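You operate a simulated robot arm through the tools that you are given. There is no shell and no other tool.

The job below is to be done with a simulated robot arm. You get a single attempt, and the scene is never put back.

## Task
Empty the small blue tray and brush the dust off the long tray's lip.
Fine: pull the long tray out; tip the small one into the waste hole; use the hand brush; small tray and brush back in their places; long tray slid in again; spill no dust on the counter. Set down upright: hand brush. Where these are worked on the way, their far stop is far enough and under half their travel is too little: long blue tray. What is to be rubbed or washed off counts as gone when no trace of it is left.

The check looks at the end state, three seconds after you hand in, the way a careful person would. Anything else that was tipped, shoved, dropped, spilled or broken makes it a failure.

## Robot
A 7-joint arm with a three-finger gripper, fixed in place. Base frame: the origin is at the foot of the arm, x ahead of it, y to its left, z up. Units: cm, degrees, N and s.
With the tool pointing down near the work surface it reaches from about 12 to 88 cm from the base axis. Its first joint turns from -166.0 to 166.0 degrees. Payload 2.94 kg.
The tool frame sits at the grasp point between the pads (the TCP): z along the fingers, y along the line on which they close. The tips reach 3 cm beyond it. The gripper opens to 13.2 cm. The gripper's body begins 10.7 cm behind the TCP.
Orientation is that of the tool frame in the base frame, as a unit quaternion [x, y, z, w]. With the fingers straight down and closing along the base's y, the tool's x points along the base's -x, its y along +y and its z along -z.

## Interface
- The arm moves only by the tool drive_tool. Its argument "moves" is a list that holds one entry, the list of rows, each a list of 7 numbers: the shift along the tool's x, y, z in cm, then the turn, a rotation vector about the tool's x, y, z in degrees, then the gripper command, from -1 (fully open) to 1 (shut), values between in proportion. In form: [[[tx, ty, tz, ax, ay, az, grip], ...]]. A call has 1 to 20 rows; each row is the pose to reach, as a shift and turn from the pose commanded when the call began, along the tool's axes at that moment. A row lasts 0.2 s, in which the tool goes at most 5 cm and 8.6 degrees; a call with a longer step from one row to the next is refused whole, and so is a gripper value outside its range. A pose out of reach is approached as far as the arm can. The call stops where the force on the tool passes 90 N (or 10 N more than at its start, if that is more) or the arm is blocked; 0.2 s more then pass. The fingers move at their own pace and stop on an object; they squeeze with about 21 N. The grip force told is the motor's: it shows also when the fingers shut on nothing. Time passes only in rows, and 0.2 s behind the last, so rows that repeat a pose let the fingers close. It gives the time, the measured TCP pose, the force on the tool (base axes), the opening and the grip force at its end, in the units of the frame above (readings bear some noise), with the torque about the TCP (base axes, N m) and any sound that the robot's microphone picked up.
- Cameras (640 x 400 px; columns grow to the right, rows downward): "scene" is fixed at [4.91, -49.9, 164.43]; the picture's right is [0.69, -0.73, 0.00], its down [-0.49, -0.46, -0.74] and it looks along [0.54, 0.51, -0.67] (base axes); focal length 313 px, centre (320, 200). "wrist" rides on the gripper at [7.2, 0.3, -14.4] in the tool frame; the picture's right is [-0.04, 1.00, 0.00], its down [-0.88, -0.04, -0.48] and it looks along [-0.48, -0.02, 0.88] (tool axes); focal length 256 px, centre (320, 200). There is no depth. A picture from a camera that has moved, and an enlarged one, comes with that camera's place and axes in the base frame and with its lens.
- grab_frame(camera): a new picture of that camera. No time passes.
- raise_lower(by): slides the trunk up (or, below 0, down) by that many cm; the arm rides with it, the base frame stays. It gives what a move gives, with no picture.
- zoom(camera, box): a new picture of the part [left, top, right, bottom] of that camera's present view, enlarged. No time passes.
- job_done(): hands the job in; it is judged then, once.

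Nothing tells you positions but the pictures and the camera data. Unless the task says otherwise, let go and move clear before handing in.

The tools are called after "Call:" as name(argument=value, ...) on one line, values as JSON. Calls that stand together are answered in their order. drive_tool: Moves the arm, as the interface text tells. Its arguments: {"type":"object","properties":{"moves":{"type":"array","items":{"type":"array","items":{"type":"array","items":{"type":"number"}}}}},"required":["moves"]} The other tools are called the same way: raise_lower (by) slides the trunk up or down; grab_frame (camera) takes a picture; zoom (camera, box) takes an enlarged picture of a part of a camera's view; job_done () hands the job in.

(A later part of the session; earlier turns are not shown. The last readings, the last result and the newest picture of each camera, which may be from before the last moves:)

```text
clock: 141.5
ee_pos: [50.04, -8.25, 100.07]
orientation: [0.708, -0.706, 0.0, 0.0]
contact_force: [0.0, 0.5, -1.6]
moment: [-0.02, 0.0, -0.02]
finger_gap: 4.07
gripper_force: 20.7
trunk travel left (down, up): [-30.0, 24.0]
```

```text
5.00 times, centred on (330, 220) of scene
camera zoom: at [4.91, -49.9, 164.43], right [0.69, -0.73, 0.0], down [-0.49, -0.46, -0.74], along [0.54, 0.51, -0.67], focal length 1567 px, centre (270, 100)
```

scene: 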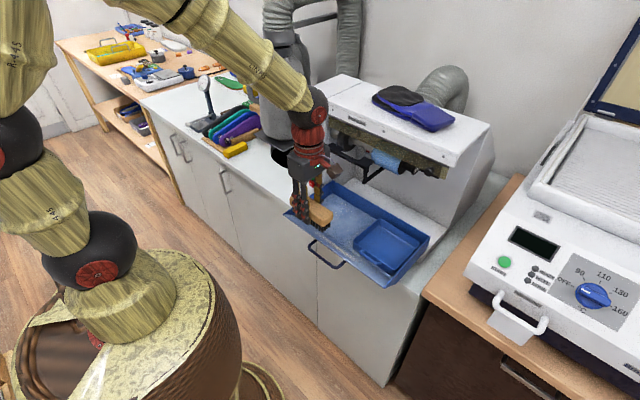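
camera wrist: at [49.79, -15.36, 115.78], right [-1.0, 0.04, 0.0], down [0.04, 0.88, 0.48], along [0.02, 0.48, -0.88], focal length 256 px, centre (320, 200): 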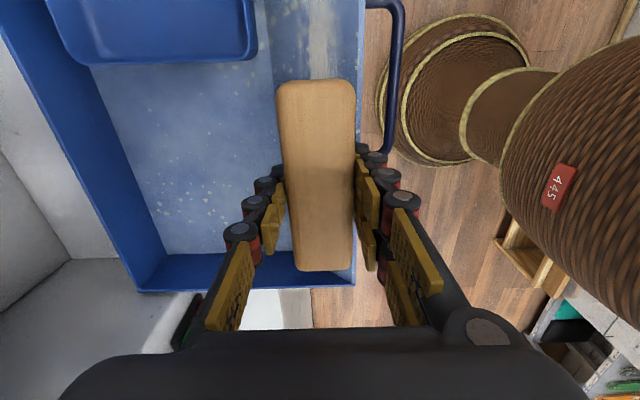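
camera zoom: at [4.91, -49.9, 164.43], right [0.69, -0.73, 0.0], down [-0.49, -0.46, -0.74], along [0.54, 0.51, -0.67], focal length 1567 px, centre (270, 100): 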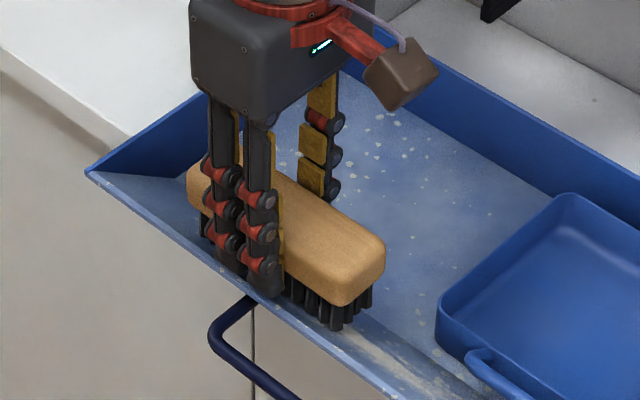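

Call:
drive_tool(moves=[[[0, 0, 0.15, 0, 0, 0, 1], [0, 0, 0.3, 0, 0, 0, 1], [0, 0, 0.3, 0, 0, 0, 1]]])

Call:
drive_tool(moves=[[[0, 0, 0.15, 0, 0, 0, 1], [0, 0, 0.3, 0, 0, 0, 1], [0, 0, 0.3, 0, 0, 0, 1]]])

Call:
zoom(camera="wrist", box=[230, 0, 410, 140])

```text
clock: 142.3
ee_pos: [50.02, -8.23, 99.74]
orientation: [0.707, -0.707, -0.001, -0.001]
contact_force: [0.3, 0.4, -0.5]
moment: [0.04, 0.02, -0.03]
finger_gap: 4.07
gripper_force: 21.6
trunk travel left (down, up): [-30.0, 24.0]
```

```text
clock: 143.1
ee_pos: [49.96, -8.38, 99.58]
orientation: [0.708, -0.706, -0.001, 0.0]
contact_force: [0.3, 0.2, -0.1]
moment: [0.04, 0.02, -0.03]
finger_gap: 4.08
gripper_force: 20.7
trunk travel left (down, up): [-30.0, 24.0]
```

```text
2.86 times, centred on (320, 70) of wrist
camera zoom: at [49.79, -15.39, 113.85], right [-1.0, 0.04, 0.0], down [0.04, 0.88, 0.48], along [0.02, 0.48, -0.88], focal length 731 px, centre (320, 571)
```

zoom: 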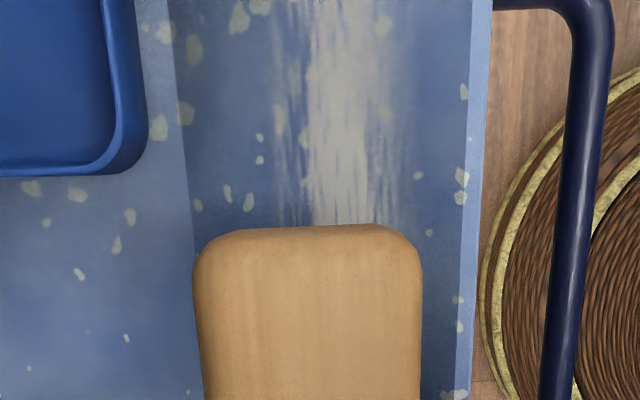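

The bristles are just touching. I'll make a first stroke from the lip's top edge down the slope into the tray with light pressure, then inspect.

Call:
drive_tool(moves=[[[0, 0.35, -0.3, 0, 0, 0, 1], [0, 0.7, -0.55, 0, 0, 0, 1], [0, 0.7, -0.2, 0, 0, 0, 1], [0, 0.28, 0.13, 0, 0, 0, 1], [0, -0.14, 0.46, 0, 0, 0, 1], [0, -0.56, 0.79, 0, 0, 0, 1], [0, -0.98, 1.12, 0, 0, 0, 1], [0, -1.4, 1.45, 0, 0, 0, 1], [0, -1.82, 1.78, 0, 0, 0, 1], [0, -2.24, 2.11, 0, 0, 0, 1], [0, -2.66, 2.44, 0, 0, 0, 1], [0, -3.08, 2.77, 0, 0, 0, 1], [0, -3.5, 3.1, 0, 0, 0, 1]]])

Call:
grab_frame(camera="wrist")

Call:
zoom(camera="scene", box=[280, 180, 380, 270])

```text
clock: 145.9
ee_pos: [53.57, -8.25, 96.41]
orientation: [0.708, -0.707, -0.001, -0.001]
contact_force: [-0.2, 0.1, -1.0]
moment: [-0.02, 0.0, -0.05]
finger_gap: 4.08
gripper_force: 20.5
trunk travel left (down, up): [-30.0, 24.0]
```

```text
taken
camera wrist: at [53.32, -15.39, 110.72], right [-1.0, 0.04, 0.0], down [0.04, 0.88, 0.48], along [0.02, 0.48, -0.88], focal length 256 px, centre (320, 200)
```

wrist: 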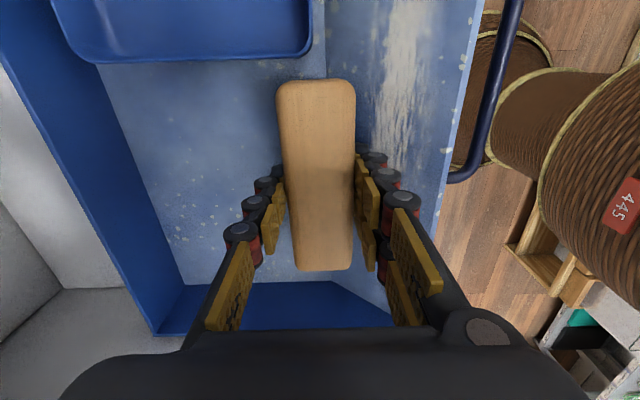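

```text
4.44 times, centred on (330, 225) of scene
camera zoom: at [4.91, -49.9, 164.43], right [0.69, -0.73, 0.0], down [-0.49, -0.46, -0.74], along [0.54, 0.51, -0.67], focal length 1393 px, centre (276, 89)
```

zoom: 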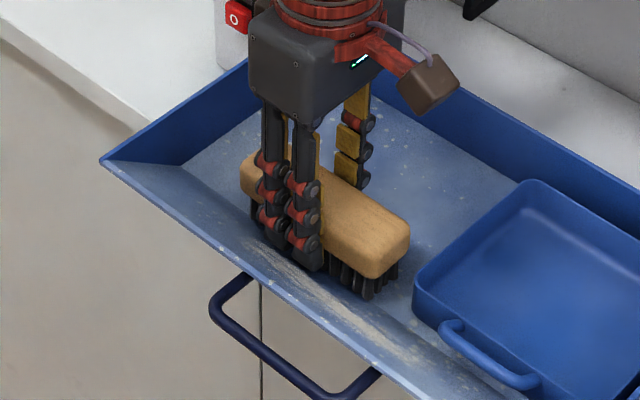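

Call:
zoom(camera="wrist", box=[330, 0, 490, 180])

Call:
zoom(camera="scene", box=[320, 215, 390, 275])

```text
2.22 times, centred on (410, 90) of wrist
camera zoom: at [53.32, -15.39, 110.72], right [-1.0, 0.04, 0.0], down [0.04, 0.88, 0.48], along [0.02, 0.48, -0.88], focal length 569 px, centre (120, 444)
```

zoom: 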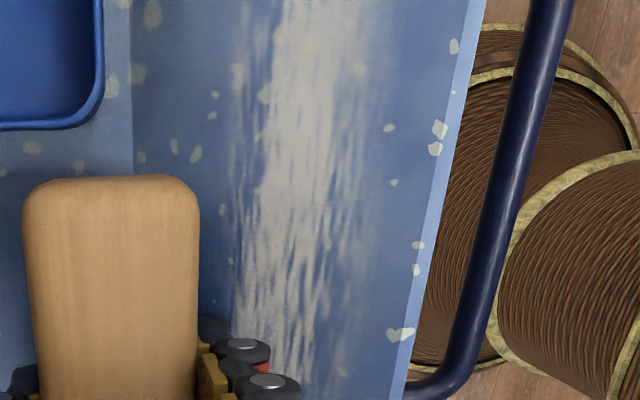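

```text
6.67 times, centred on (355, 245) of scene
camera zoom: at [4.91, -49.9, 164.43], right [0.69, -0.73, 0.0], down [-0.49, -0.46, -0.74], along [0.54, 0.51, -0.67], focal length 2089 px, centre (87, -100)
```

zoom: 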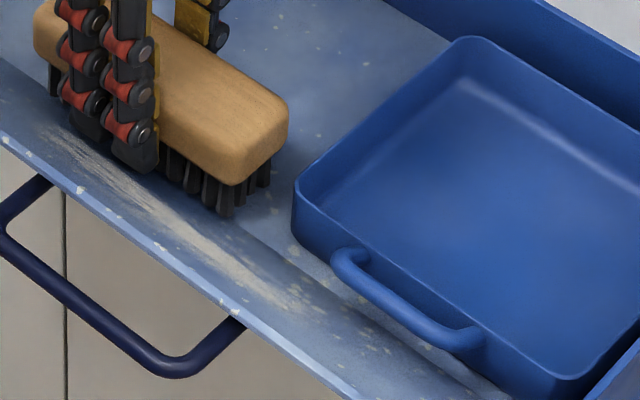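

The streak is unchanged and there was no contact force, so the brush was riding just above the lip. I'll lower in small steps here to find true contact.

Call:
drive_tool(moves=[[[0, 0, 0.25, 0, 0, 0, 1], [0, 0, 0.5, 0, 0, 0, 1], [0, 0, 0.5, 0, 0, 0, 1]]])

Call:
drive_tool(moves=[[[0, 0, 0.25, 0, 0, 0, 1], [0, 0, 0.5, 0, 0, 0, 1], [0, 0, 0.5, 0, 0, 0, 1]]])

Call:
zoom(camera="scene", box=[310, 200, 380, 260])

```text
clock: 146.7
ee_pos: [53.46, -8.35, 95.89]
orientation: [0.707, -0.707, -0.001, 0.0]
contact_force: [0.2, 0.9, -0.7]
moment: [-0.02, 0.04, 0.05]
finger_gap: 4.11
gripper_force: 21.0
trunk travel left (down, up): [-30.0, 24.0]
```

```text
clock: 147.5
ee_pos: [53.5, -8.29, 95.49]
orientation: [0.708, -0.707, -0.001, -0.001]
contact_force: [2.6, 0.0, 6.3]
moment: [0.16, 0.02, -0.04]
finger_gap: 4.09
gripper_force: 20.8
trunk travel left (down, up): [-30.0, 24.0]
```

```text
6.67 times, centred on (345, 230) of scene
camera zoom: at [4.91, -49.9, 164.43], right [0.69, -0.73, 0.0], down [-0.49, -0.46, -0.74], along [0.54, 0.51, -0.67], focal length 2089 px, centre (153, 0)
```

zoom: 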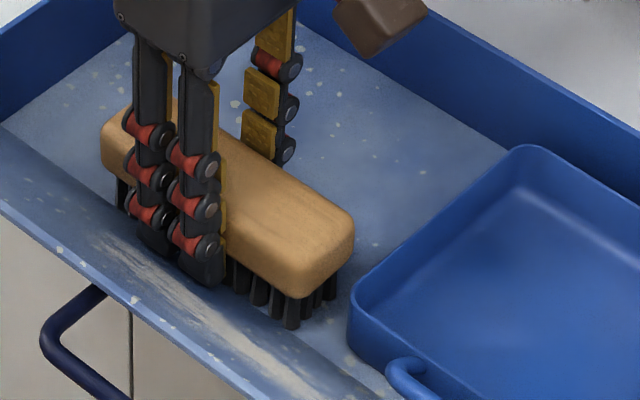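

The finger tips reach the lip before the bristles do because I'm gripping too low on the block. I'll set the brush down on the clear counter area, re-grip it higher, and come back.

Call:
drive_tool(moves=[[[0, 0.5, -4, 0, 0, 0, 1], [0, 3, -8, 0, 0, 0, 1], [0, 6, -11, 0, 0, 0, 1], [0, 8.5, -13, 0, 0, 0, 1], [-4.5, 8.5, -13, 0, 0, 0, 1], [-9, 8.5, -13, 0, 0, 0, 1], [-13.5, 8.5, -13, 0, 0, 0, 1], [-18, 8.5, -13, 0, 0, 0, 1], [-22.5, 8.5, -13, 0, 0, 0, 1], [-27, 8.5, -13, 0, 0, 0, 1], [-31.5, 8.5, -13, 0, 0, 0, 1], [-35.5, 8.5, -13, 0, 0, 0, 1], [-36.3, 4.8, -13, 0, 0, 0, 1], [-36.3, 0.8, -13, 0, 0, 0, 1], [-36.3, -3.2, -12, 0, 0, 0, 1], [-36.3, -7.2, -10, 0, 0, 0, 1], [-36.3, -11, -7.5, 0, 0, 0, 1], [-36.3, -11, -4, 0, 0, 0, 1], [-36.3, -11, -1, 0, 0, 0, 1], [-36.3, -11, 1.5, 0, 0, 0, 1]]])

Call:
grab_frame(camera="wrist")

Call:
zoom(camera="scene", box=[240, 110, 330, 200])

```text
clock: 151.7
ee_pos: [64.58, 28.03, 93.81]
orientation: [0.707, -0.707, -0.001, -0.001]
contact_force: [1.0, -1.1, -0.2]
moment: [-0.03, 0.05, 0.02]
finger_gap: 4.1
gripper_force: 21.5
trunk travel left (down, up): [-30.0, 24.0]
```

```text
taken
camera wrist: at [64.29, 20.92, 108.15], right [-1.0, 0.04, 0.0], down [0.04, 0.88, 0.48], along [0.02, 0.48, -0.88], focal length 256 px, centre (320, 200)
```

wrist: 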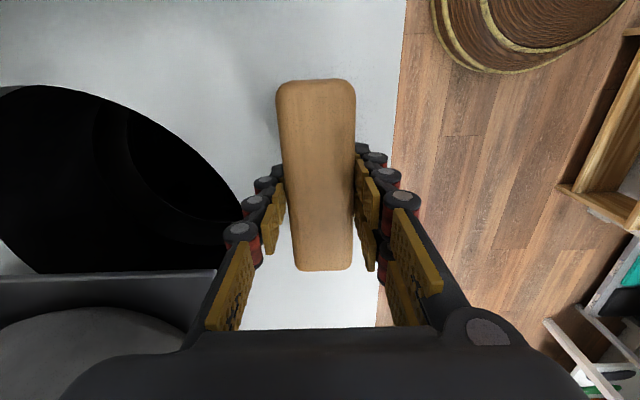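

```text
4.44 times, centred on (285, 155) of scene
camera zoom: at [4.91, -49.9, 164.43], right [0.69, -0.73, 0.0], down [-0.49, -0.46, -0.74], along [0.54, 0.51, -0.67], focal length 1393 px, centre (476, 400)
```

zoom: 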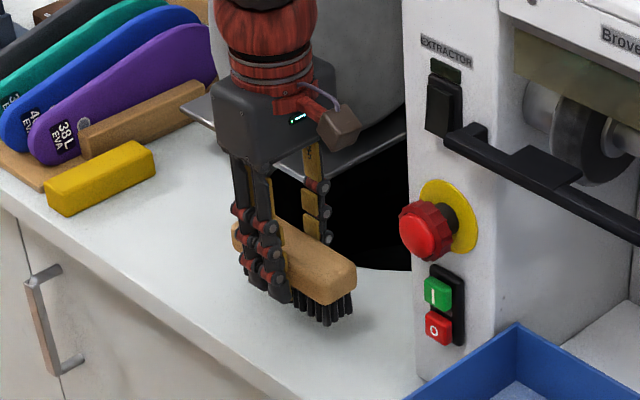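

Now I'll lower the brush onto the counter.

Call:
drive_tool(moves=[[[0, 0, 1.5, 0, 0, 0, 1], [0, 0, 2.8, 0, 0, 0, 1], [0, 0, 3.3, 0, 0, 0, 1], [0, 0, 3.3, 0, 0, 0, 1]]])

Call:
drive_tool(moves=[[[0, 0, 0.2, 0, 0, 0, 1], [0, 0, 0.2, 0, 0, 0, 1]]])

```text
clock: 152.7
ee_pos: [64.41, 28.08, 90.54]
orientation: [0.708, -0.707, 0.0, 0.0]
contact_force: [0.4, 0.2, -1.0]
moment: [-0.01, 0.02, 0.0]
finger_gap: 4.06
gripper_force: 21.2
trunk travel left (down, up): [-30.0, 24.0]
```

```text
clock: 153.3
ee_pos: [64.39, 28.04, 90.5]
orientation: [0.708, -0.706, 0.0, -0.001]
contact_force: [0.0, 1.0, -1.3]
moment: [0.02, -0.02, -0.01]
finger_gap: 4.07
gripper_force: 20.7
trunk travel left (down, up): [-30.0, 24.0]
```

Call:
drive_tool(moves=[[[0, 0, 0.15, 0, 0, 0, 1], [0, 0, 0.3, 0, 0, 0, 1], [0, 0, 0.3, 0, 0, 0, 1]]])

Call:
drive_tool(moves=[[[0, 0, 0.15, 0, 0, 0, 1], [0, 0, 0.3, 0, 0, 0, 1], [0, 0, 0.3, 0, 0, 0, 1]]])

```text
clock: 154.1
ee_pos: [64.35, 28.08, 90.39]
orientation: [0.708, -0.707, 0.0, -0.001]
contact_force: [-1.9, -0.7, 13.1]
moment: [-0.24, 0.31, 0.02]
finger_gap: 4.09
gripper_force: 21.0
trunk travel left (down, up): [-30.0, 24.0]
```

```text
clock: 154.9
ee_pos: [64.36, 28.06, 90.11]
orientation: [0.708, -0.706, 0.0, -0.003]
contact_force: [-0.2, 0.1, 21.9]
moment: [0.0, 0.03, 0.0]
finger_gap: 4.07
gripper_force: 21.0
trunk travel left (down, up): [-30.0, 24.0]
```

The brush is firmly on the counter. I'll open, rise 1.6 cm and re-grip near the top of the block.

Call:
drive_tool(moves=[[[0, 0, -0.2, 0, 0, 0, 0.3], [0, 0, -0.3, 0, 0, 0, 0.22], [0, 0, -0.3, 0, 0, 0, 0.22], [0, 0, -1.0, 0, 0, 0, 0.22], [0, 0, -1.65, 0, 0, 0, 0.22], [0, 0, -1.65, 0, 0, 0, 0.5], [0, 0, -1.65, 0, 0, 0, 1], [0, 0, -1.65, 0, 0, 0, 1], [0, 0, -1.65, 0, 0, 0, 1]]])

Call:
drive_tool(moves=[[[0, 0, -0.6, 0, 0, 0, 1], [0, 0, -1.5, 0, 0, 0, 1], [0, 0, -3, 0, 0, 0, 1], [0, 0, -3, 0, 0, 0, 1]]])

Call:
zoom(camera="scene", box=[240, 110, 330, 200])

Call:
grab_frame(camera="wrist")

```text
clock: 156.9
ee_pos: [64.37, 28.0, 91.64]
orientation: [0.707, -0.707, -0.001, 0.0]
contact_force: [-1.5, 0.2, 2.5]
moment: [-0.02, 0.05, 0.01]
finger_gap: 4.13
gripper_force: 20.9
trunk travel left (down, up): [-30.0, 24.0]
```

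```text
clock: 157.9
ee_pos: [64.41, 28.01, 94.52]
orientation: [0.708, -0.706, -0.002, 0.0]
contact_force: [-0.3, 0.6, -0.6]
moment: [-0.01, 0.0, -0.02]
finger_gap: 4.16
gripper_force: 21.0
trunk travel left (down, up): [-30.0, 24.0]
```

```text
4.44 times, centred on (285, 155) of scene
camera zoom: at [4.91, -49.9, 164.43], right [0.69, -0.73, 0.0], down [-0.49, -0.46, -0.74], along [0.54, 0.51, -0.67], focal length 1393 px, centre (476, 400)
```

zoom: 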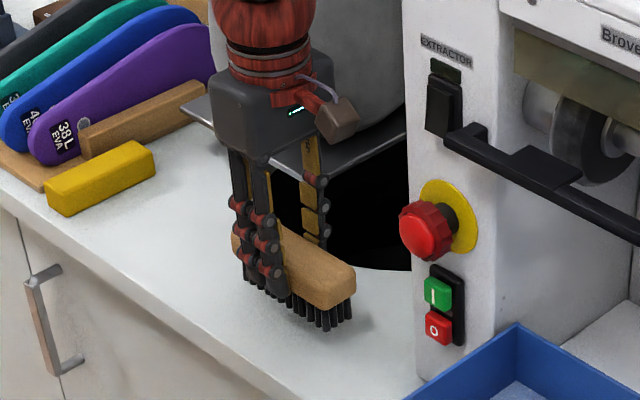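

```text
taken
camera wrist: at [64.2, 20.93, 108.84], right [-1.0, 0.04, 0.0], down [0.04, 0.88, 0.48], along [0.02, 0.48, -0.88], focal length 256 px, centre (320, 200)
```

wrist: 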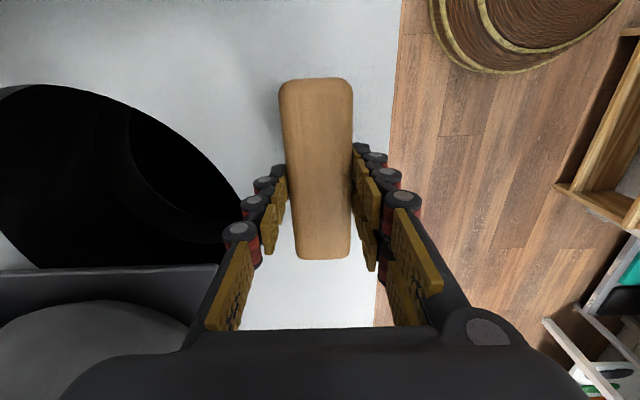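

Re-grip succeeded and the bristles now reach well below the fingertips. Returning to the lip.

Call:
drive_tool(moves=[[[0, 0, -4, 0, 0, 0, 1], [0, 2, -8, 0, 0, 0, 1], [0, 6, -11, 0, 0, 0, 1], [0, 10, -13, 0, 0, 0, 1], [0, 14, -14, 0, 0, 0, 1], [0, 18, -14, 0, 0, 0, 1], [1, 19.5, -14, 0, 0, 0, 1], [5.5, 19.5, -14, 0, 0, 0, 1], [10, 19.5, -14, 0, 0, 0, 1], [14.5, 19.5, -14, 0, 0, 0, 1], [19, 19.5, -14, 0, 0, 0, 1], [23.5, 19.5, -14, 0, 0, 0, 1], [28, 19.5, -14, 0, 0, 0, 1], [32.5, 19.5, -14, 0, 0, 0, 1], [36.3, 18, -13, 0, 0, 0, 1], [36.3, 15.5, -10, 0, 0, 0, 1], [36.3, 14.4, -7, 0, 0, 0, 1], [36.3, 14.4, -7, 0, 0, 0, 1]]])

Call:
drive_tool(moves=[[[0, 0, 0.5, 0, 0, 0, 1], [0, 0, 1.0, 0, 0, 0, 1], [0, 0, 1.5, 0, 0, 0, 1], [0, 0, 1.5, 0, 0, 0, 1]]])

Call:
zoom(camera="scene", box=[290, 180, 370, 260])

```text
clock: 161.7
ee_pos: [50.2, -8.19, 101.4]
orientation: [0.707, -0.707, 0.0, -0.001]
contact_force: [-0.4, 0.5, -0.7]
moment: [0.01, 0.03, 0.02]
finger_gap: 4.16
gripper_force: 21.1
trunk travel left (down, up): [-30.0, 24.0]
```

```text
clock: 162.7
ee_pos: [50.14, -8.35, 99.94]
orientation: [0.708, -0.707, -0.001, -0.001]
contact_force: [-0.8, 0.6, -1.0]
moment: [-0.03, 0.03, -0.04]
finger_gap: 4.14
gripper_force: 21.2
trunk travel left (down, up): [-30.0, 24.0]
```

```text
5.00 times, centred on (330, 220) of scene
camera zoom: at [4.91, -49.9, 164.43], right [0.69, -0.73, 0.0], down [-0.49, -0.46, -0.74], along [0.54, 0.51, -0.67], focal length 1567 px, centre (270, 100)
```

zoom: 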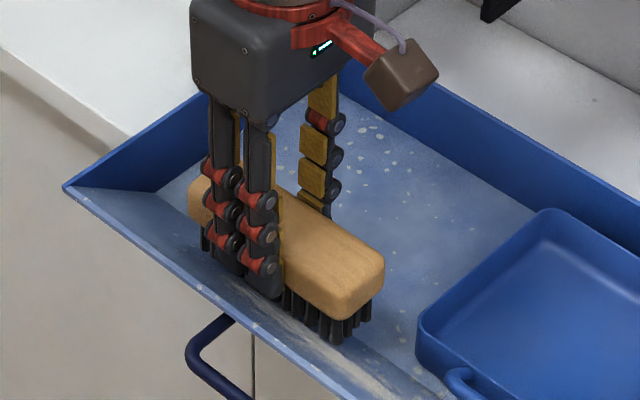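

The long tray has slid back out to its stop, so the lip top is at x≈45 again and the streak at x≈46.5–49. I'll find contact here mid-slope.

Call:
drive_tool(moves=[[[0, 0, 0.5, 0, 0, 0, 1], [0, 0, 1.0, 0, 0, 0, 1], [0, 0, 1.0, 0, 0, 0, 1]]])

Call:
drive_tool(moves=[[[0, 0, 0.2, 0, 0, 0, 1], [0, 0, 0.4, 0, 0, 0, 1], [0, 0, 0.4, 0, 0, 0, 1]]])

Call:
drive_tool(moves=[[[0, 0, 0.2, 0, 0, 0, 1], [0, 0, 0.4, 0, 0, 0, 1], [0, 0, 0.4, 0, 0, 0, 1]]])

Call:
zoom(camera="scene", box=[290, 180, 370, 260])

```text
clock: 163.5
ee_pos: [50.4, -8.31, 99.2]
orientation: [0.708, -0.707, 0.002, -0.003]
contact_force: [10.3, -0.1, 16.7]
moment: [0.06, -0.25, -0.08]
finger_gap: 4.14
gripper_force: 21.5
trunk travel left (down, up): [-30.0, 24.0]
```

```text
clock: 164.3
ee_pos: [50.42, -8.36, 98.72]
orientation: [0.709, -0.705, 0.001, -0.001]
contact_force: [21.9, 0.1, 20.8]
moment: [-0.01, -0.68, 0.02]
finger_gap: 4.13
gripper_force: 21.4
trunk travel left (down, up): [-30.0, 24.0]
```

```text
clock: 165.1
ee_pos: [50.42, -8.26, 98.21]
orientation: [0.707, -0.707, 0.001, -0.001]
contact_force: [23.6, 1.1, 21.3]
moment: [0.01, -0.72, 0.01]
finger_gap: 4.05
gripper_force: 20.8
trunk travel left (down, up): [-30.0, 24.0]
```

```text
5.00 times, centred on (330, 220) of scene
camera zoom: at [4.91, -49.9, 164.43], right [0.69, -0.73, 0.0], down [-0.49, -0.46, -0.74], along [0.54, 0.51, -0.67], focal length 1567 px, centre (270, 100)
```

zoom: 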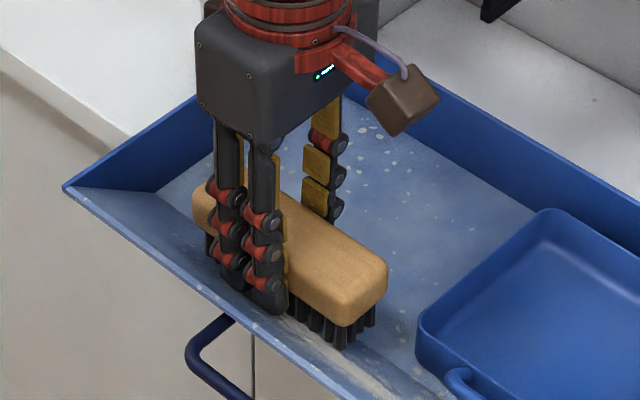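

Real contact now: the bristles press on the slope with about 20 N. I'll run strokes from the top edge down into the tray, then lift to inspect.

Call:
drive_tool(moves=[[[0, 0, -0.24, 0, 0, 0, 1], [0, -0.48, 0.16, 0, 0, 0, 1], [0, -0.98, 0.56, 0, 0, 0, 1], [0, -1.48, 0.96, 0, 0, 0, 1], [0, -1.48, -0.8, 0, 0, 0, 1], [0, 0.42, -2.8, 0, 0, 0, 1], [0, 2.42, -3.7, 0, 0, 0, 1], [0, 3.0, -3.7, 0, 0, 0, 1], [0, 3.0, -2.5, 0, 0, 0, 1], [0, 2.5, -2.07, 0, 0, 0, 1], [0, 2.02, -1.67, 0, 0, 0, 1], [0, 1.52, -1.29, 0, 0, 0, 1], [0, 1.02, -0.89, 0, 0, 0, 1], [0, 0.52, -0.49, 0, 0, 0, 1], [0, 0.02, -0.09, 0, 0, 0, 1], [0, -0.48, 0.31, 0, 0, 0, 1], [0, -0.98, 0.71, 0, 0, 0, 1], [0, -1.48, 1.11, 0, 0, 0, 1], [0, -1.78, -0.79, 0, 0, 0, 1], [0, -0.58, -3.29, 0, 0, 0, 1]]])

Call:
zoom(camera="scene", box=[290, 190, 390, 280])

Call:
grab_frame(camera="wrist")

```text
clock: 169.3
ee_pos: [50.62, -8.29, 101.62]
orientation: [0.708, -0.707, 0.0, -0.001]
contact_force: [-0.7, 0.1, -0.9]
moment: [-0.01, -0.05, -0.03]
finger_gap: 4.08
gripper_force: 21.0
trunk travel left (down, up): [-30.0, 24.0]
```

```text
4.44 times, centred on (340, 235) of scene
camera zoom: at [4.91, -49.9, 164.43], right [0.69, -0.73, 0.0], down [-0.49, -0.46, -0.74], along [0.54, 0.51, -0.67], focal length 1393 px, centre (231, 44)
```

zoom: 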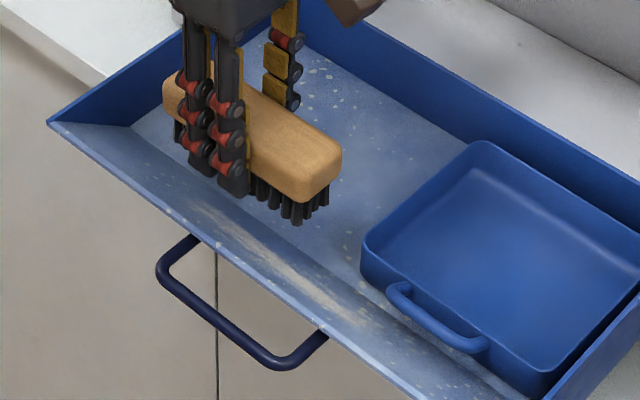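

```text
taken
camera wrist: at [50.4, -15.41, 115.93], right [-1.0, 0.04, 0.0], down [0.04, 0.88, 0.48], along [0.02, 0.48, -0.88], focal length 256 px, centre (320, 200)
```

wrist: 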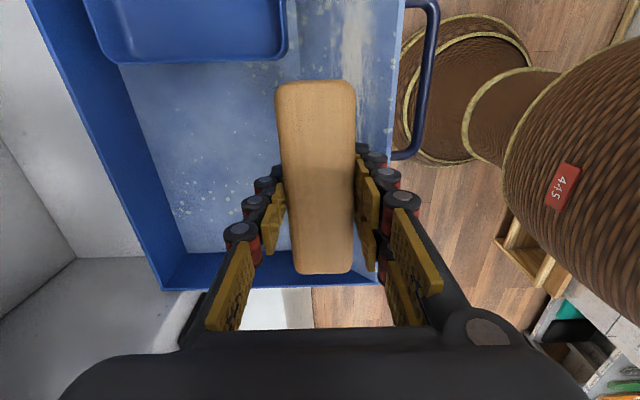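

Call:
zoom(camera="scene", box=[315, 225, 385, 280])

Call:
zoom(camera="wrist", box=[280, 0, 420, 160])

```text
7.27 times, centred on (350, 252) of scene
camera zoom: at [4.91, -49.9, 164.43], right [0.69, -0.73, 0.0], down [-0.49, -0.46, -0.74], along [0.54, 0.51, -0.67], focal length 2279 px, centre (102, -182)
```

zoom: 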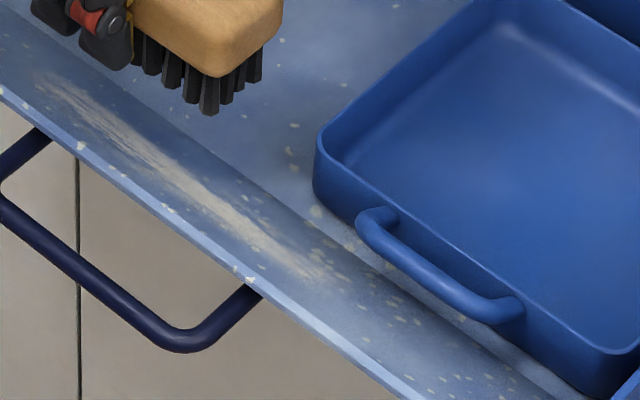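

```text
2.50 times, centred on (350, 80) of wrist
camera zoom: at [50.4, -15.41, 115.93], right [-1.0, 0.04, 0.0], down [0.04, 0.88, 0.48], along [0.02, 0.48, -0.88], focal length 640 px, centre (245, 500)
```

zoom: 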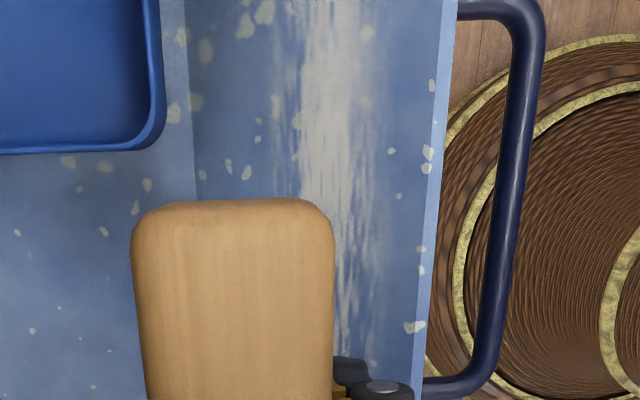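

The streak looks fainter overall, so brushing works. I'll re-establish contact and check the force before more strokes.

Call:
drive_tool(moves=[[[0, 0.5, 0.8, 0, 0, 0, 1], [0, 1.1, 1.8, 0, 0, 0, 1], [0, 1.1, 2.5, 0, 0, 0, 1], [0, 1.1, 2.7, 0, 0, 0, 1], [0, 1.1, 2.7, 0, 0, 0, 1]]])

Call:
drive_tool(moves=[[[0, 0, 0.2, 0, 0, 0, 1], [0, 0, 0.4, 0, 0, 0, 1], [0, 0, 0.4, 0, 0, 0, 1]]])

```text
clock: 170.5
ee_pos: [49.7, -8.28, 98.67]
orientation: [0.707, -0.707, -0.001, -0.002]
contact_force: [0.4, -0.6, -1.7]
moment: [0.01, -0.01, 0.02]
finger_gap: 4.07
gripper_force: 20.9
trunk travel left (down, up): [-30.0, 24.0]
```

```text
clock: 171.3
ee_pos: [49.66, -8.33, 98.53]
orientation: [0.707, -0.707, 0.0, -0.002]
contact_force: [2.7, -0.7, 6.8]
moment: [0.07, -0.01, -0.03]
finger_gap: 4.08
gripper_force: 21.1
trunk travel left (down, up): [-30.0, 24.0]
```

Contact line found. I'll run several proper down-slope strokes with slight pressure.

Call:
drive_tool(moves=[[[0, -0.54, 0.63, 0, 0, 0, 1], [0, -1.54, 1.41, 0, 0, 0, 1], [0, -1.54, -0.97, 0, 0, 0, 1], [0, 0.46, -2.97, 0, 0, 0, 1], [0, 2.46, -3.27, 0, 0, 0, 1], [0, 2.46, -1.73, 0, 0, 0, 1], [0, 1.46, -0.95, 0, 0, 0, 1], [0, 0.46, -0.16, 0, 0, 0, 1], [0, -0.54, 0.63, 0, 0, 0, 1], [0, -1.54, 1.41, 0, 0, 0, 1], [0, -1.54, -0.97, 0, 0, 0, 1], [0, 0.46, -2.97, 0, 0, 0, 1], [0, 2.46, -3.27, 0, 0, 0, 1], [0, 2.46, -1.73, 0, 0, 0, 1], [0, 1.46, -0.95, 0, 0, 0, 1], [0, 0.46, -0.16, 0, 0, 0, 1], [0, -0.54, 0.63, 0, 0, 0, 1], [0, -1.54, 1.41, 0, 0, 0, 1], [0, -1.54, -0.97, 0, 0, 0, 1], [0, -0.54, -3.0, 0, 0, 0, 1]]])

Call:
zoom(camera="scene", box=[315, 225, 385, 280])

Call:
zoom(camera="wrist", box=[280, 0, 420, 160])

```text
clock: 175.5
ee_pos: [50.03, -8.18, 101.25]
orientation: [0.707, -0.707, -0.001, 0.0]
contact_force: [-0.1, -0.2, -1.0]
moment: [-0.02, 0.01, -0.02]
finger_gap: 3.9
gripper_force: 21.2
trunk travel left (down, up): [-30.0, 24.0]
```

```text
7.27 times, centred on (350, 252) of scene
camera zoom: at [4.91, -49.9, 164.43], right [0.69, -0.73, 0.0], down [-0.49, -0.46, -0.74], along [0.54, 0.51, -0.67], focal length 2279 px, centre (102, -182)
```

zoom: 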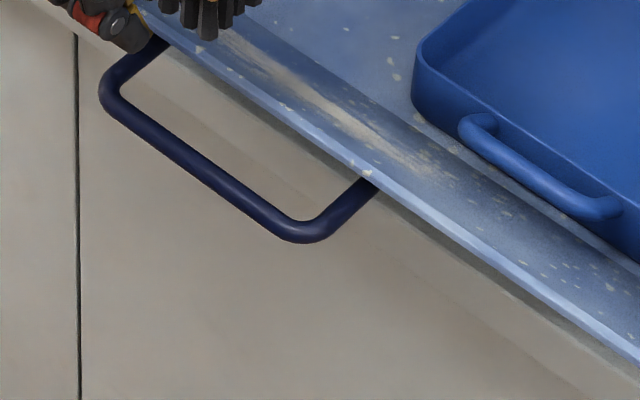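

```text
2.50 times, centred on (350, 80) of wrist
camera zoom: at [49.88, -15.35, 115.61], right [-1.0, 0.04, 0.0], down [0.04, 0.88, 0.48], along [0.02, 0.48, -0.88], focal length 640 px, centre (245, 500)
```

zoom: 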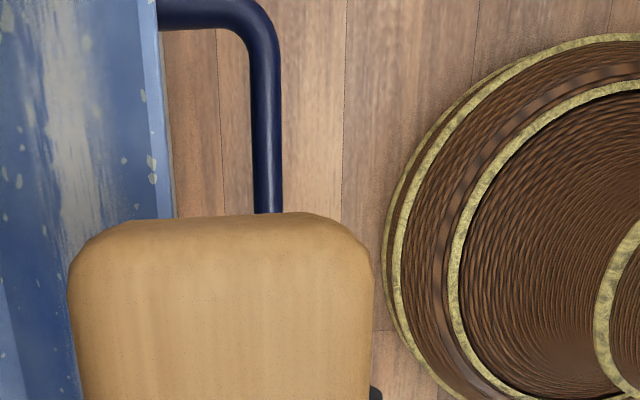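

The strokes pushed the long tray inward about 8 cm, so I need to sweep along the lip instead and pull the tray out again. I'll rise for a full view of the lip first.

Call:
drive_tool(moves=[[[0, 2, -3, 0, 0, 0, 1], [0, 4, -6, 0, 0, 0, 1], [0, 5, -9, 0, 0, 0, 1], [0, 5, -11, 0, 0, 0, 1]]])

Call:
grab_frame(camera="wrist")

Call:
zoom(camera="scene", box=[300, 170, 440, 280])

```text
clock: 176.5
ee_pos: [45.1, -8.37, 112.34]
orientation: [-0.707, 0.707, 0.001, 0.001]
contact_force: [-1.3, 0.4, -1.0]
moment: [-0.02, 0.01, 0.0]
finger_gap: 3.87
gripper_force: 21.0
trunk travel left (down, up): [-30.0, 24.0]
```

```text
taken
camera wrist: at [44.83, -15.44, 126.68], right [-1.0, 0.04, 0.0], down [0.04, 0.88, 0.48], along [0.02, 0.48, -0.88], focal length 256 px, centre (320, 200)
```

wrist: 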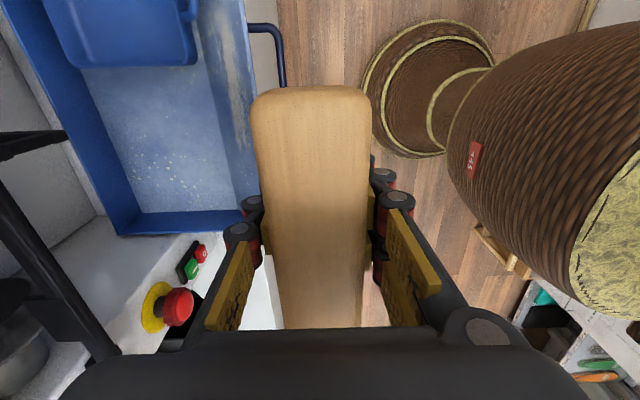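

```text
3.64 times, centred on (370, 225) of scene
camera zoom: at [4.91, -49.9, 164.43], right [0.69, -0.73, 0.0], down [-0.49, -0.46, -0.74], along [0.54, 0.51, -0.67], focal length 1140 px, centre (138, 109)
```

zoom: 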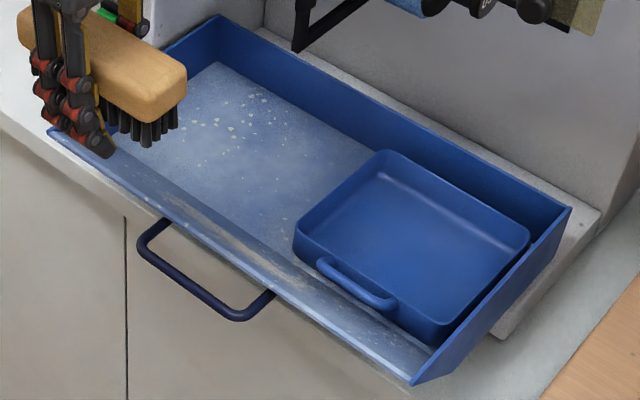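

Call:
zoom(camera="scene", box=[320, 205, 400, 265])

Call:
zoom(camera="wrist", box=[170, 0, 290, 200])

```text
6.67 times, centred on (360, 235) of scene
camera zoom: at [4.91, -49.9, 164.43], right [0.69, -0.73, 0.0], down [-0.49, -0.46, -0.74], along [0.54, 0.51, -0.67], focal length 2089 px, centre (53, -33)
```

zoom: 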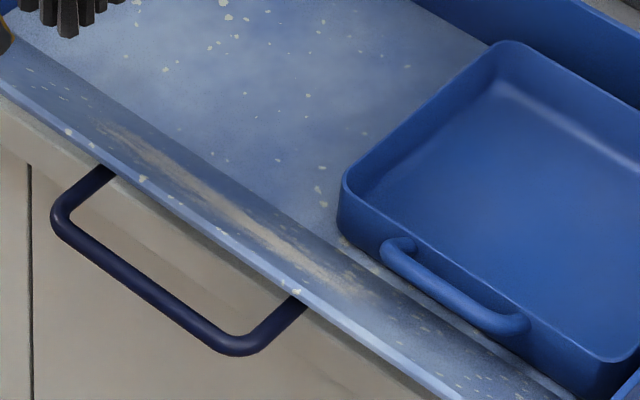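

```text
2.00 times, centred on (230, 100) of wrist
camera zoom: at [44.83, -15.44, 126.68], right [-1.0, 0.04, 0.0], down [0.04, 0.88, 0.48], along [0.02, 0.48, -0.88], focal length 512 px, centre (500, 400)
```

zoom: 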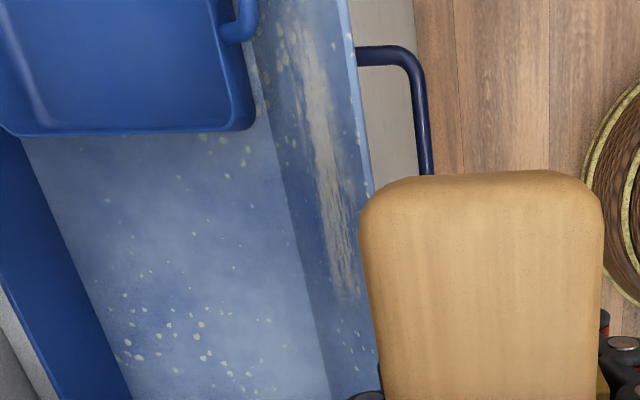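

The brush slid up through the fingers by several centimetres during those strokes. I'll return to the clear counter spot and let it down between the fingers to re-grip it; later I'll use only light pressure and sideways sweeps.

Call:
drive_tool(moves=[[[-4.5, 0, 0, 0, 0, 0, 1], [-9, 0, 0, 0, 0, 0, 1], [-13.5, 0, 0, 0, 0, 0, 1], [-18, 0, 0, 0, 0, 0, 1], [-22.5, 0, 0, 0, 0, 0, 1], [-27, 0, 0, 0, 0, 0, 1], [-31.5, 0, 0, 0, 0, 0, 1], [-36.4, 0, 0, 0, 0, 0, 1], [-36.4, -4.5, 1, 0, 0, 0, 1], [-36.4, -9, 2.5, 0, 0, 0, 1], [-36.4, -13.5, 4.5, 0, 0, 0, 1], [-36.4, -17.5, 7, 0, 0, 0, 1], [-36.4, -19.3, 10, 0, 0, 0, 1], [-36.4, -19.3, 14, 0, 0, 0, 1], [-36.4, -19.3, 17.5, 0, 0, 0, 1], [-36.4, -19.3, 19.5, 0, 0, 0, 1], [-36.4, -19.3, 19.5, 0, 0, 0, 1]]])

Call:
grab_frame(camera="wrist")

Call:
zoom(camera="scene", box=[240, 100, 330, 190])

```text
clock: 180.1
ee_pos: [64.48, 28.23, 92.8]
orientation: [0.708, -0.707, 0.0, -0.001]
contact_force: [0.3, -0.6, -0.5]
moment: [-0.02, 0.0, 0.01]
finger_gap: 3.87
gripper_force: 21.2
trunk travel left (down, up): [-30.0, 24.0]
```

```text
taken
camera wrist: at [64.26, 21.08, 107.15], right [-1.0, 0.04, 0.0], down [0.04, 0.88, 0.48], along [0.02, 0.48, -0.88], focal length 256 px, centre (320, 200)
```

wrist: 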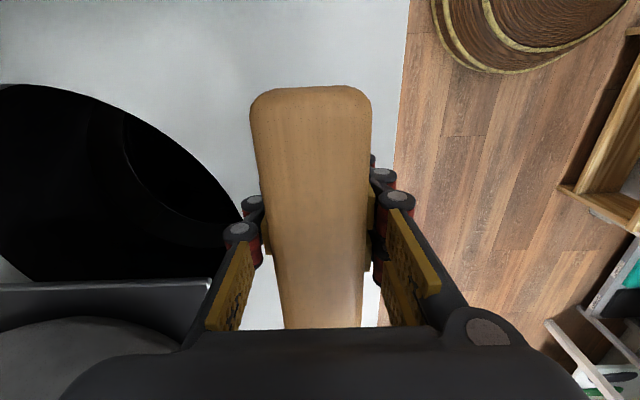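

```text
4.44 times, centred on (285, 145) of scene
camera zoom: at [4.91, -49.9, 164.43], right [0.69, -0.73, 0.0], down [-0.49, -0.46, -0.74], along [0.54, 0.51, -0.67], focal length 1393 px, centre (476, 444)
```

zoom: 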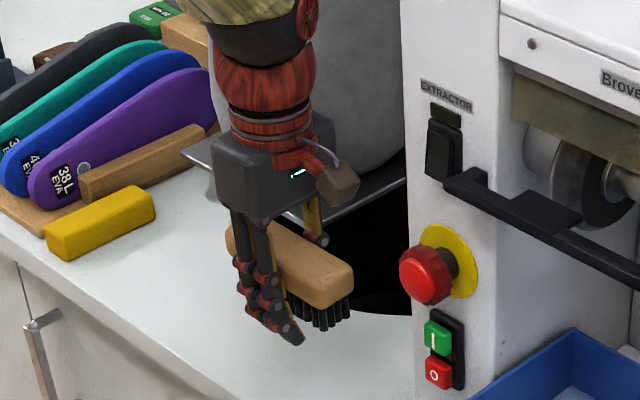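

The brush sits high and slightly tilted in the grip. I'll lower the fingertips close to the counter and open just a little, so it slides down upright between the pads.

Call:
drive_tool(moves=[[[0, 0, 1.2, 0, 0, 0, 1], [0, 0, 2.3, 0, 0, 0, 1], [0, 0, 2.85, 0, 0, 0, 1], [0, 0, 2.85, 0, 0, 0, 1]]])

Call:
drive_tool(moves=[[[0, 0, 0, 0, 0, 0, 0.36], [0, 0, 0, 0, 0, 0, 0.34], [0, 0, 0, 0, 0, 0, 0.32], [0, 0, 0, 0, 0, 0, 0.32], [0, 0, 0, 0, 0, 0, 0.32]]])

Call:
grab_frame(camera="wrist")

Call:
zoom(camera="scene", box=[240, 110, 330, 200])

```text
clock: 181.1
ee_pos: [64.47, 28.14, 89.97]
orientation: [0.708, -0.706, -0.001, -0.001]
contact_force: [0.0, -0.1, -0.7]
moment: [0.0, -0.02, 0.04]
finger_gap: 3.85
gripper_force: 21.2
trunk travel left (down, up): [-30.0, 24.0]
```

```text
clock: 182.3
ee_pos: [64.34, 28.21, 90.0]
orientation: [0.708, -0.706, -0.001, -0.001]
contact_force: [-0.8, 0.3, 0.4]
moment: [0.01, -0.02, -0.02]
finger_gap: 4.48
gripper_force: 0.1
trunk travel left (down, up): [-30.0, 24.0]
```

```text
taken
camera wrist: at [64.15, 21.06, 104.35], right [-1.0, 0.04, 0.0], down [0.04, 0.88, 0.48], along [0.02, 0.48, -0.88], focal length 256 px, centre (320, 200)
```

wrist: 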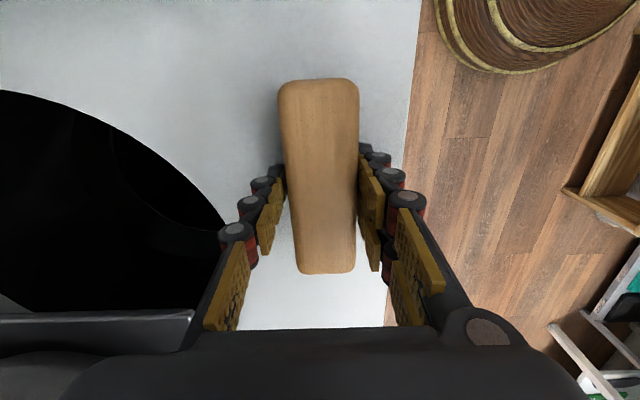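

```text
4.44 times, centred on (285, 155) of scene
camera zoom: at [4.91, -49.9, 164.43], right [0.69, -0.73, 0.0], down [-0.49, -0.46, -0.74], along [0.54, 0.51, -0.67], focal length 1393 px, centre (476, 400)
```

zoom: 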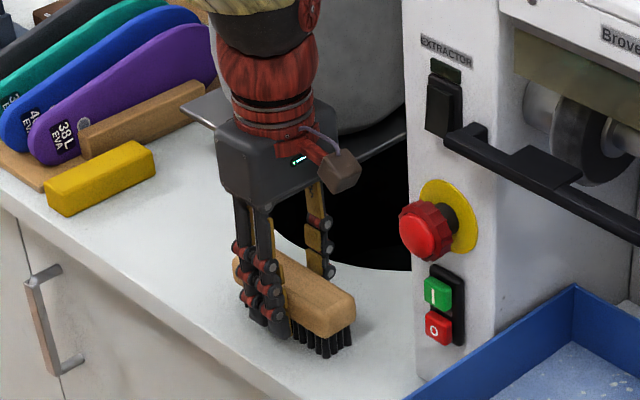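

The brush is standing upright on the counter. I'll leave it there for now and go fix the trays with a free gripper.

Call:
drive_tool(moves=[[[0, 0, 0, 0, 0, 0, 0.1], [0, 0, -3, 0, 0, 0, 0.1], [0, 0, -7, 0, 0, 0, 0.1], [0, 3, -11, 0, 0, 0, 0.1], [0, 7, -14, 0, 0, 0, 0.1], [0, 11, -17, 0, 0, 0, 0.3], [0, 15, -17, 0, 0, 0, 0.6], [0, 19, -17, 0, 0, 0, 1], [4.5, 19, -17, 0, 0, 8.2, 1], [9, 19, -17, 0, 0, 16.4, 1], [13.5, 19, -17, 0, 0, 24.6, 1], [18, 19, -17, 0, 0, 32.8, 1], [22.5, 19, -17, 0, 0, 41, 1], [27, 19, -17, 0, 0, 49.2, 1], [31.5, 19, -17, 0, 0, 57.4, 1], [36, 19, -17, 0, 0, 65.6, 1], [40.5, 19, -17, 0, 0, 73.8, 1], [45, 19, -17, 0, 0, 82, 1], [49.5, 19, -17, 0, 0, 90, 1]]])

Call:
grab_frame(camera="wrist")

Call:
grab_frame(camera="scene")

```text
clock: 186.3
ee_pos: [45.49, -21.65, 106.94]
orientation: [0.0, 1.0, 0.001, -0.001]
contact_force: [1.0, 0.4, -0.2]
moment: [0.02, -0.02, -0.02]
finger_gap: 0.0
gripper_force: 20.7
trunk travel left (down, up): [-30.0, 24.0]
```

```text
taken
camera wrist: at [38.3, -21.17, 121.31], right [0.04, 1.0, 0.0], down [0.88, -0.04, 0.47], along [0.47, -0.02, -0.88], focal length 256 px, centre (320, 200)
```

wrist: 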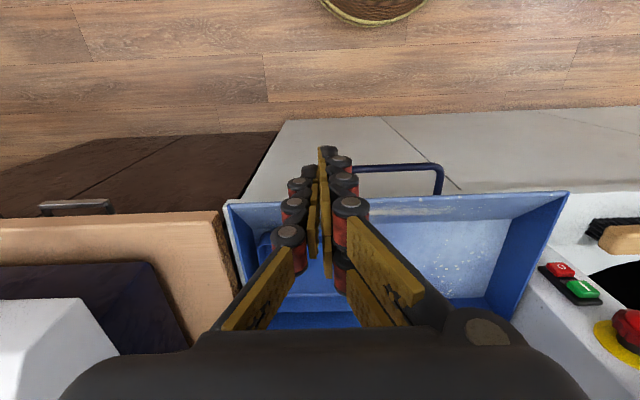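

```text
taken
```

scene: 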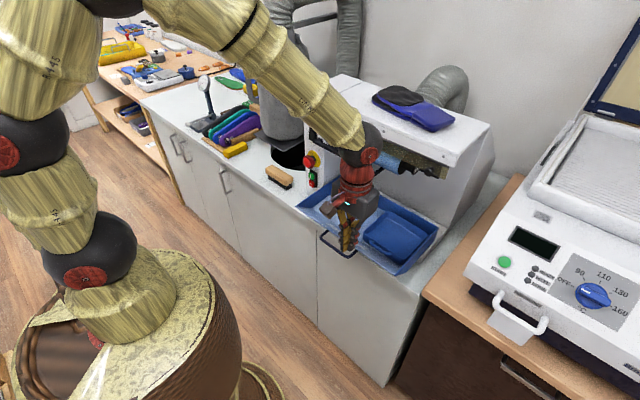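

The long tray is only about half out now. I'll pull it back to its far stop with the handle, as I did at the start, turning the gripper to close fore-and-aft.

Call:
drive_tool(moves=[[[0, 0.8, 0, 0, 0, -8, 0.606], [0.1, 1.6, 0, 0, 0, -16, 0.606], [0.2, 2.4, 0, 0, 0, -24, 0.606], [0.3, 3.2, 0, 0, 0, -32, 0.606], [0.4, 4, 0, 0, 0, -40, 0.606], [0.5, 4.8, 0, 0, 0, -48, 0.606], [0.5, 5.6, 0.5, 0, 0, -56, 0.606], [0.5, 6.4, 1, 0, 0, -64, 0.606], [0.5, 7.2, 1.5, 0, 0, -72, 0.606], [0.5, 8, 2.2, 0, 0, -80, 0.606], [0.5, 8.45, 2.9, 0, 0, -88, 0.606], [0.5, 8.45, 2.9, 0, 0, -90, 0.606]]])

Call:
drive_tool(moves=[[[0, -0.6, 1, 7, 0, 0, 0.606], [0, -1.2, 2.3, 14, 0, 0, 0.606], [0, -1.8, 3.6, 20, 0, 0, 0.606], [0, -1.8, 3.6, 20, 0, 0, 0.606]]])

Call:
grab_frame(camera="wrist")

```text
clock: 188.9
ee_pos: [44.95, -12.94, 104.13]
orientation: [0.708, -0.707, 0.0, -0.001]
contact_force: [-0.1, 0.1, -0.6]
moment: [-0.01, 0.03, 0.01]
finger_gap: 2.6
gripper_force: 0.0
trunk travel left (down, up): [-30.0, 24.0]
```

```text
clock: 189.9
ee_pos: [46.84, -12.91, 100.49]
orientation: [0.697, -0.696, 0.122, -0.124]
contact_force: [-0.5, -0.3, 0.4]
moment: [0.03, 0.04, 0.01]
finger_gap: 2.61
gripper_force: 0.0
trunk travel left (down, up): [-30.0, 24.0]
```

```text
taken
camera wrist: at [41.61, -20.1, 113.87], right [-0.94, 0.04, -0.34], down [-0.13, 0.88, 0.46], along [0.32, 0.48, -0.82], focal length 256 px, centre (320, 200)
```

wrist: 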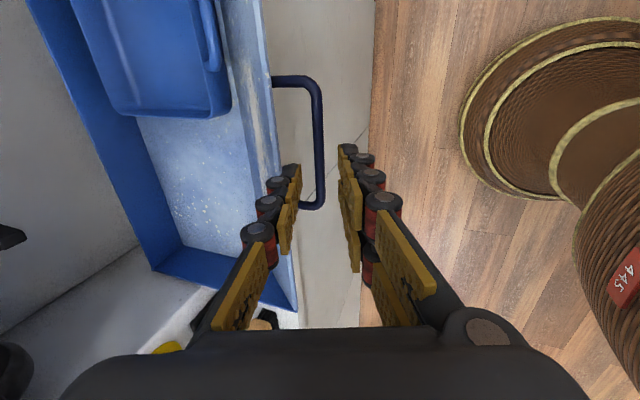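

Aligned with the bar. I'll advance, close and pull to the stop.

Call:
drive_tool(moves=[[[0, -0.05, 2, 0, 0, 0, 0.606], [0, -0.05, 4, 0, 0, 0, 0.606], [0, -0.05, 5.5, 0, 0, 0, 0.606], [0, -0.05, 6.4, 0, 0, 0, 0.606], [0, -0.05, 6.4, 0, 0, 0, 1], [0, -0.05, 6.4, 0, 0, 0, 1], [0, -0.05, 6.4, 0, 0, 0, 1], [0, -0.05, 6.4, 0, 0, 0, 1]]])

Call:
drive_tool(moves=[[[0, 0.47, -0.17, 0, 0, 0, 1], [0, 1.22, -0.44, 0, 0, 0, 1], [0, 1.97, -0.72, 0, 0, 0, 1], [0, 2.72, -0.99, 0, 0, 0, 1], [0, 3.47, -1.26, 0, 0, 0, 1], [0, 4.22, -1.53, 0, 0, 0, 1], [0, 4.97, -1.81, 0, 0, 0, 1], [0, 5.72, -2.08, 0, 0, 0, 1], [0, 6.1, -2.22, 0, 0, 0, 1], [0, 6.4, -2.33, 0, 0, 0, 1], [0, 6.6, -2.4, 0, 0, 0, 1]]])

```text
clock: 191.7
ee_pos: [49.04, -12.93, 94.59]
orientation: [0.697, -0.696, 0.123, -0.123]
contact_force: [0.7, -0.6, 1.6]
moment: [-0.31, -0.03, 0.52]
finger_gap: 0.77
gripper_force: 35.8
trunk travel left (down, up): [-30.0, 24.0]
```

```text
clock: 194.1
ee_pos: [42.29, -12.85, 94.48]
orientation: [0.697, -0.695, 0.122, -0.124]
contact_force: [24.4, 7.9, -8.9]
moment: [0.16, -0.06, 0.56]
finger_gap: 0.73
gripper_force: 34.9
trunk travel left (down, up): [-30.0, 24.0]
```

The long tray is back at its far stop. I'll release and withdraw.

Call:
drive_tool(moves=[[[0, -0.3, 0.1, 0, 0, 0, 1], [0, -0.3, 0.1, 0, 0, 0, 0.606], [0, -0.3, 0.1, 0, 0, 0, 0.606], [0, -0.4, 0.1, 0, 0, 0, 0.606], [0, -0.4, -2, 0, 0, 0, 0.606], [0, -0.4, -5, 0, 0, 0, 0.606], [0, -0.4, -9, 0, 0, 0, 0.606], [0, -0.4, -13, 0, 0, 0, 0.606], [0, -0.4, -13, 0, 0, 0, 0.606]]])

Call:
grab_frame(camera="wrist")

Call:
zoom(camera="wrist", box=[130, 0, 330, 200])

```text
clock: 196.1
ee_pos: [37.93, -13.24, 106.79]
orientation: [0.697, -0.696, 0.122, -0.123]
contact_force: [-0.7, -0.4, -0.1]
moment: [0.0, 0.0, -0.01]
finger_gap: 2.61
gripper_force: 0.1
trunk travel left (down, up): [-30.0, 24.0]
```

```text
taken
camera wrist: at [32.73, -20.2, 120.22], right [-0.94, 0.04, -0.34], down [-0.13, 0.88, 0.46], along [0.32, 0.48, -0.82], focal length 256 px, centre (320, 200)
```

wrist: 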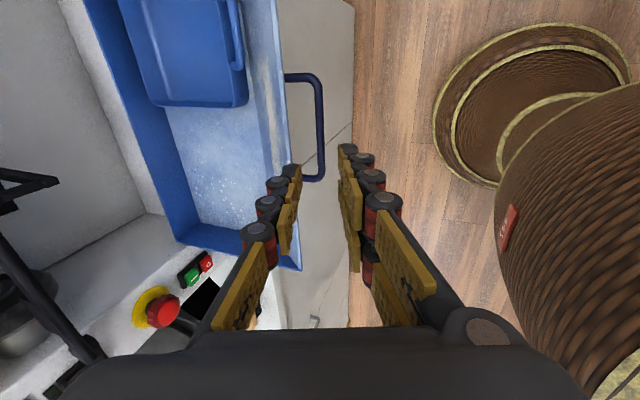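

```text
2.00 times, centred on (230, 100) of wrist
camera zoom: at [32.73, -20.2, 120.22], right [-0.94, 0.04, -0.34], down [-0.13, 0.88, 0.46], along [0.32, 0.48, -0.82], focal length 512 px, centre (500, 400)
```

zoom: 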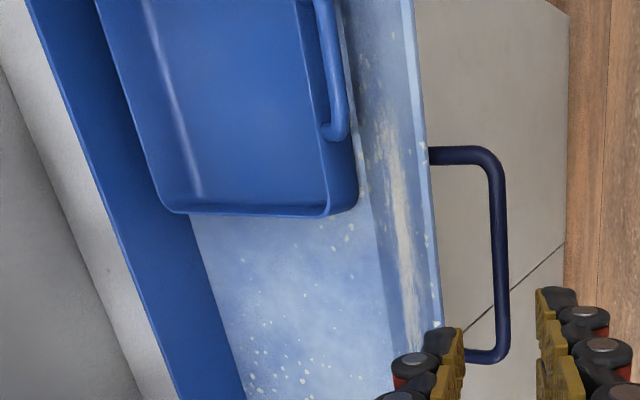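

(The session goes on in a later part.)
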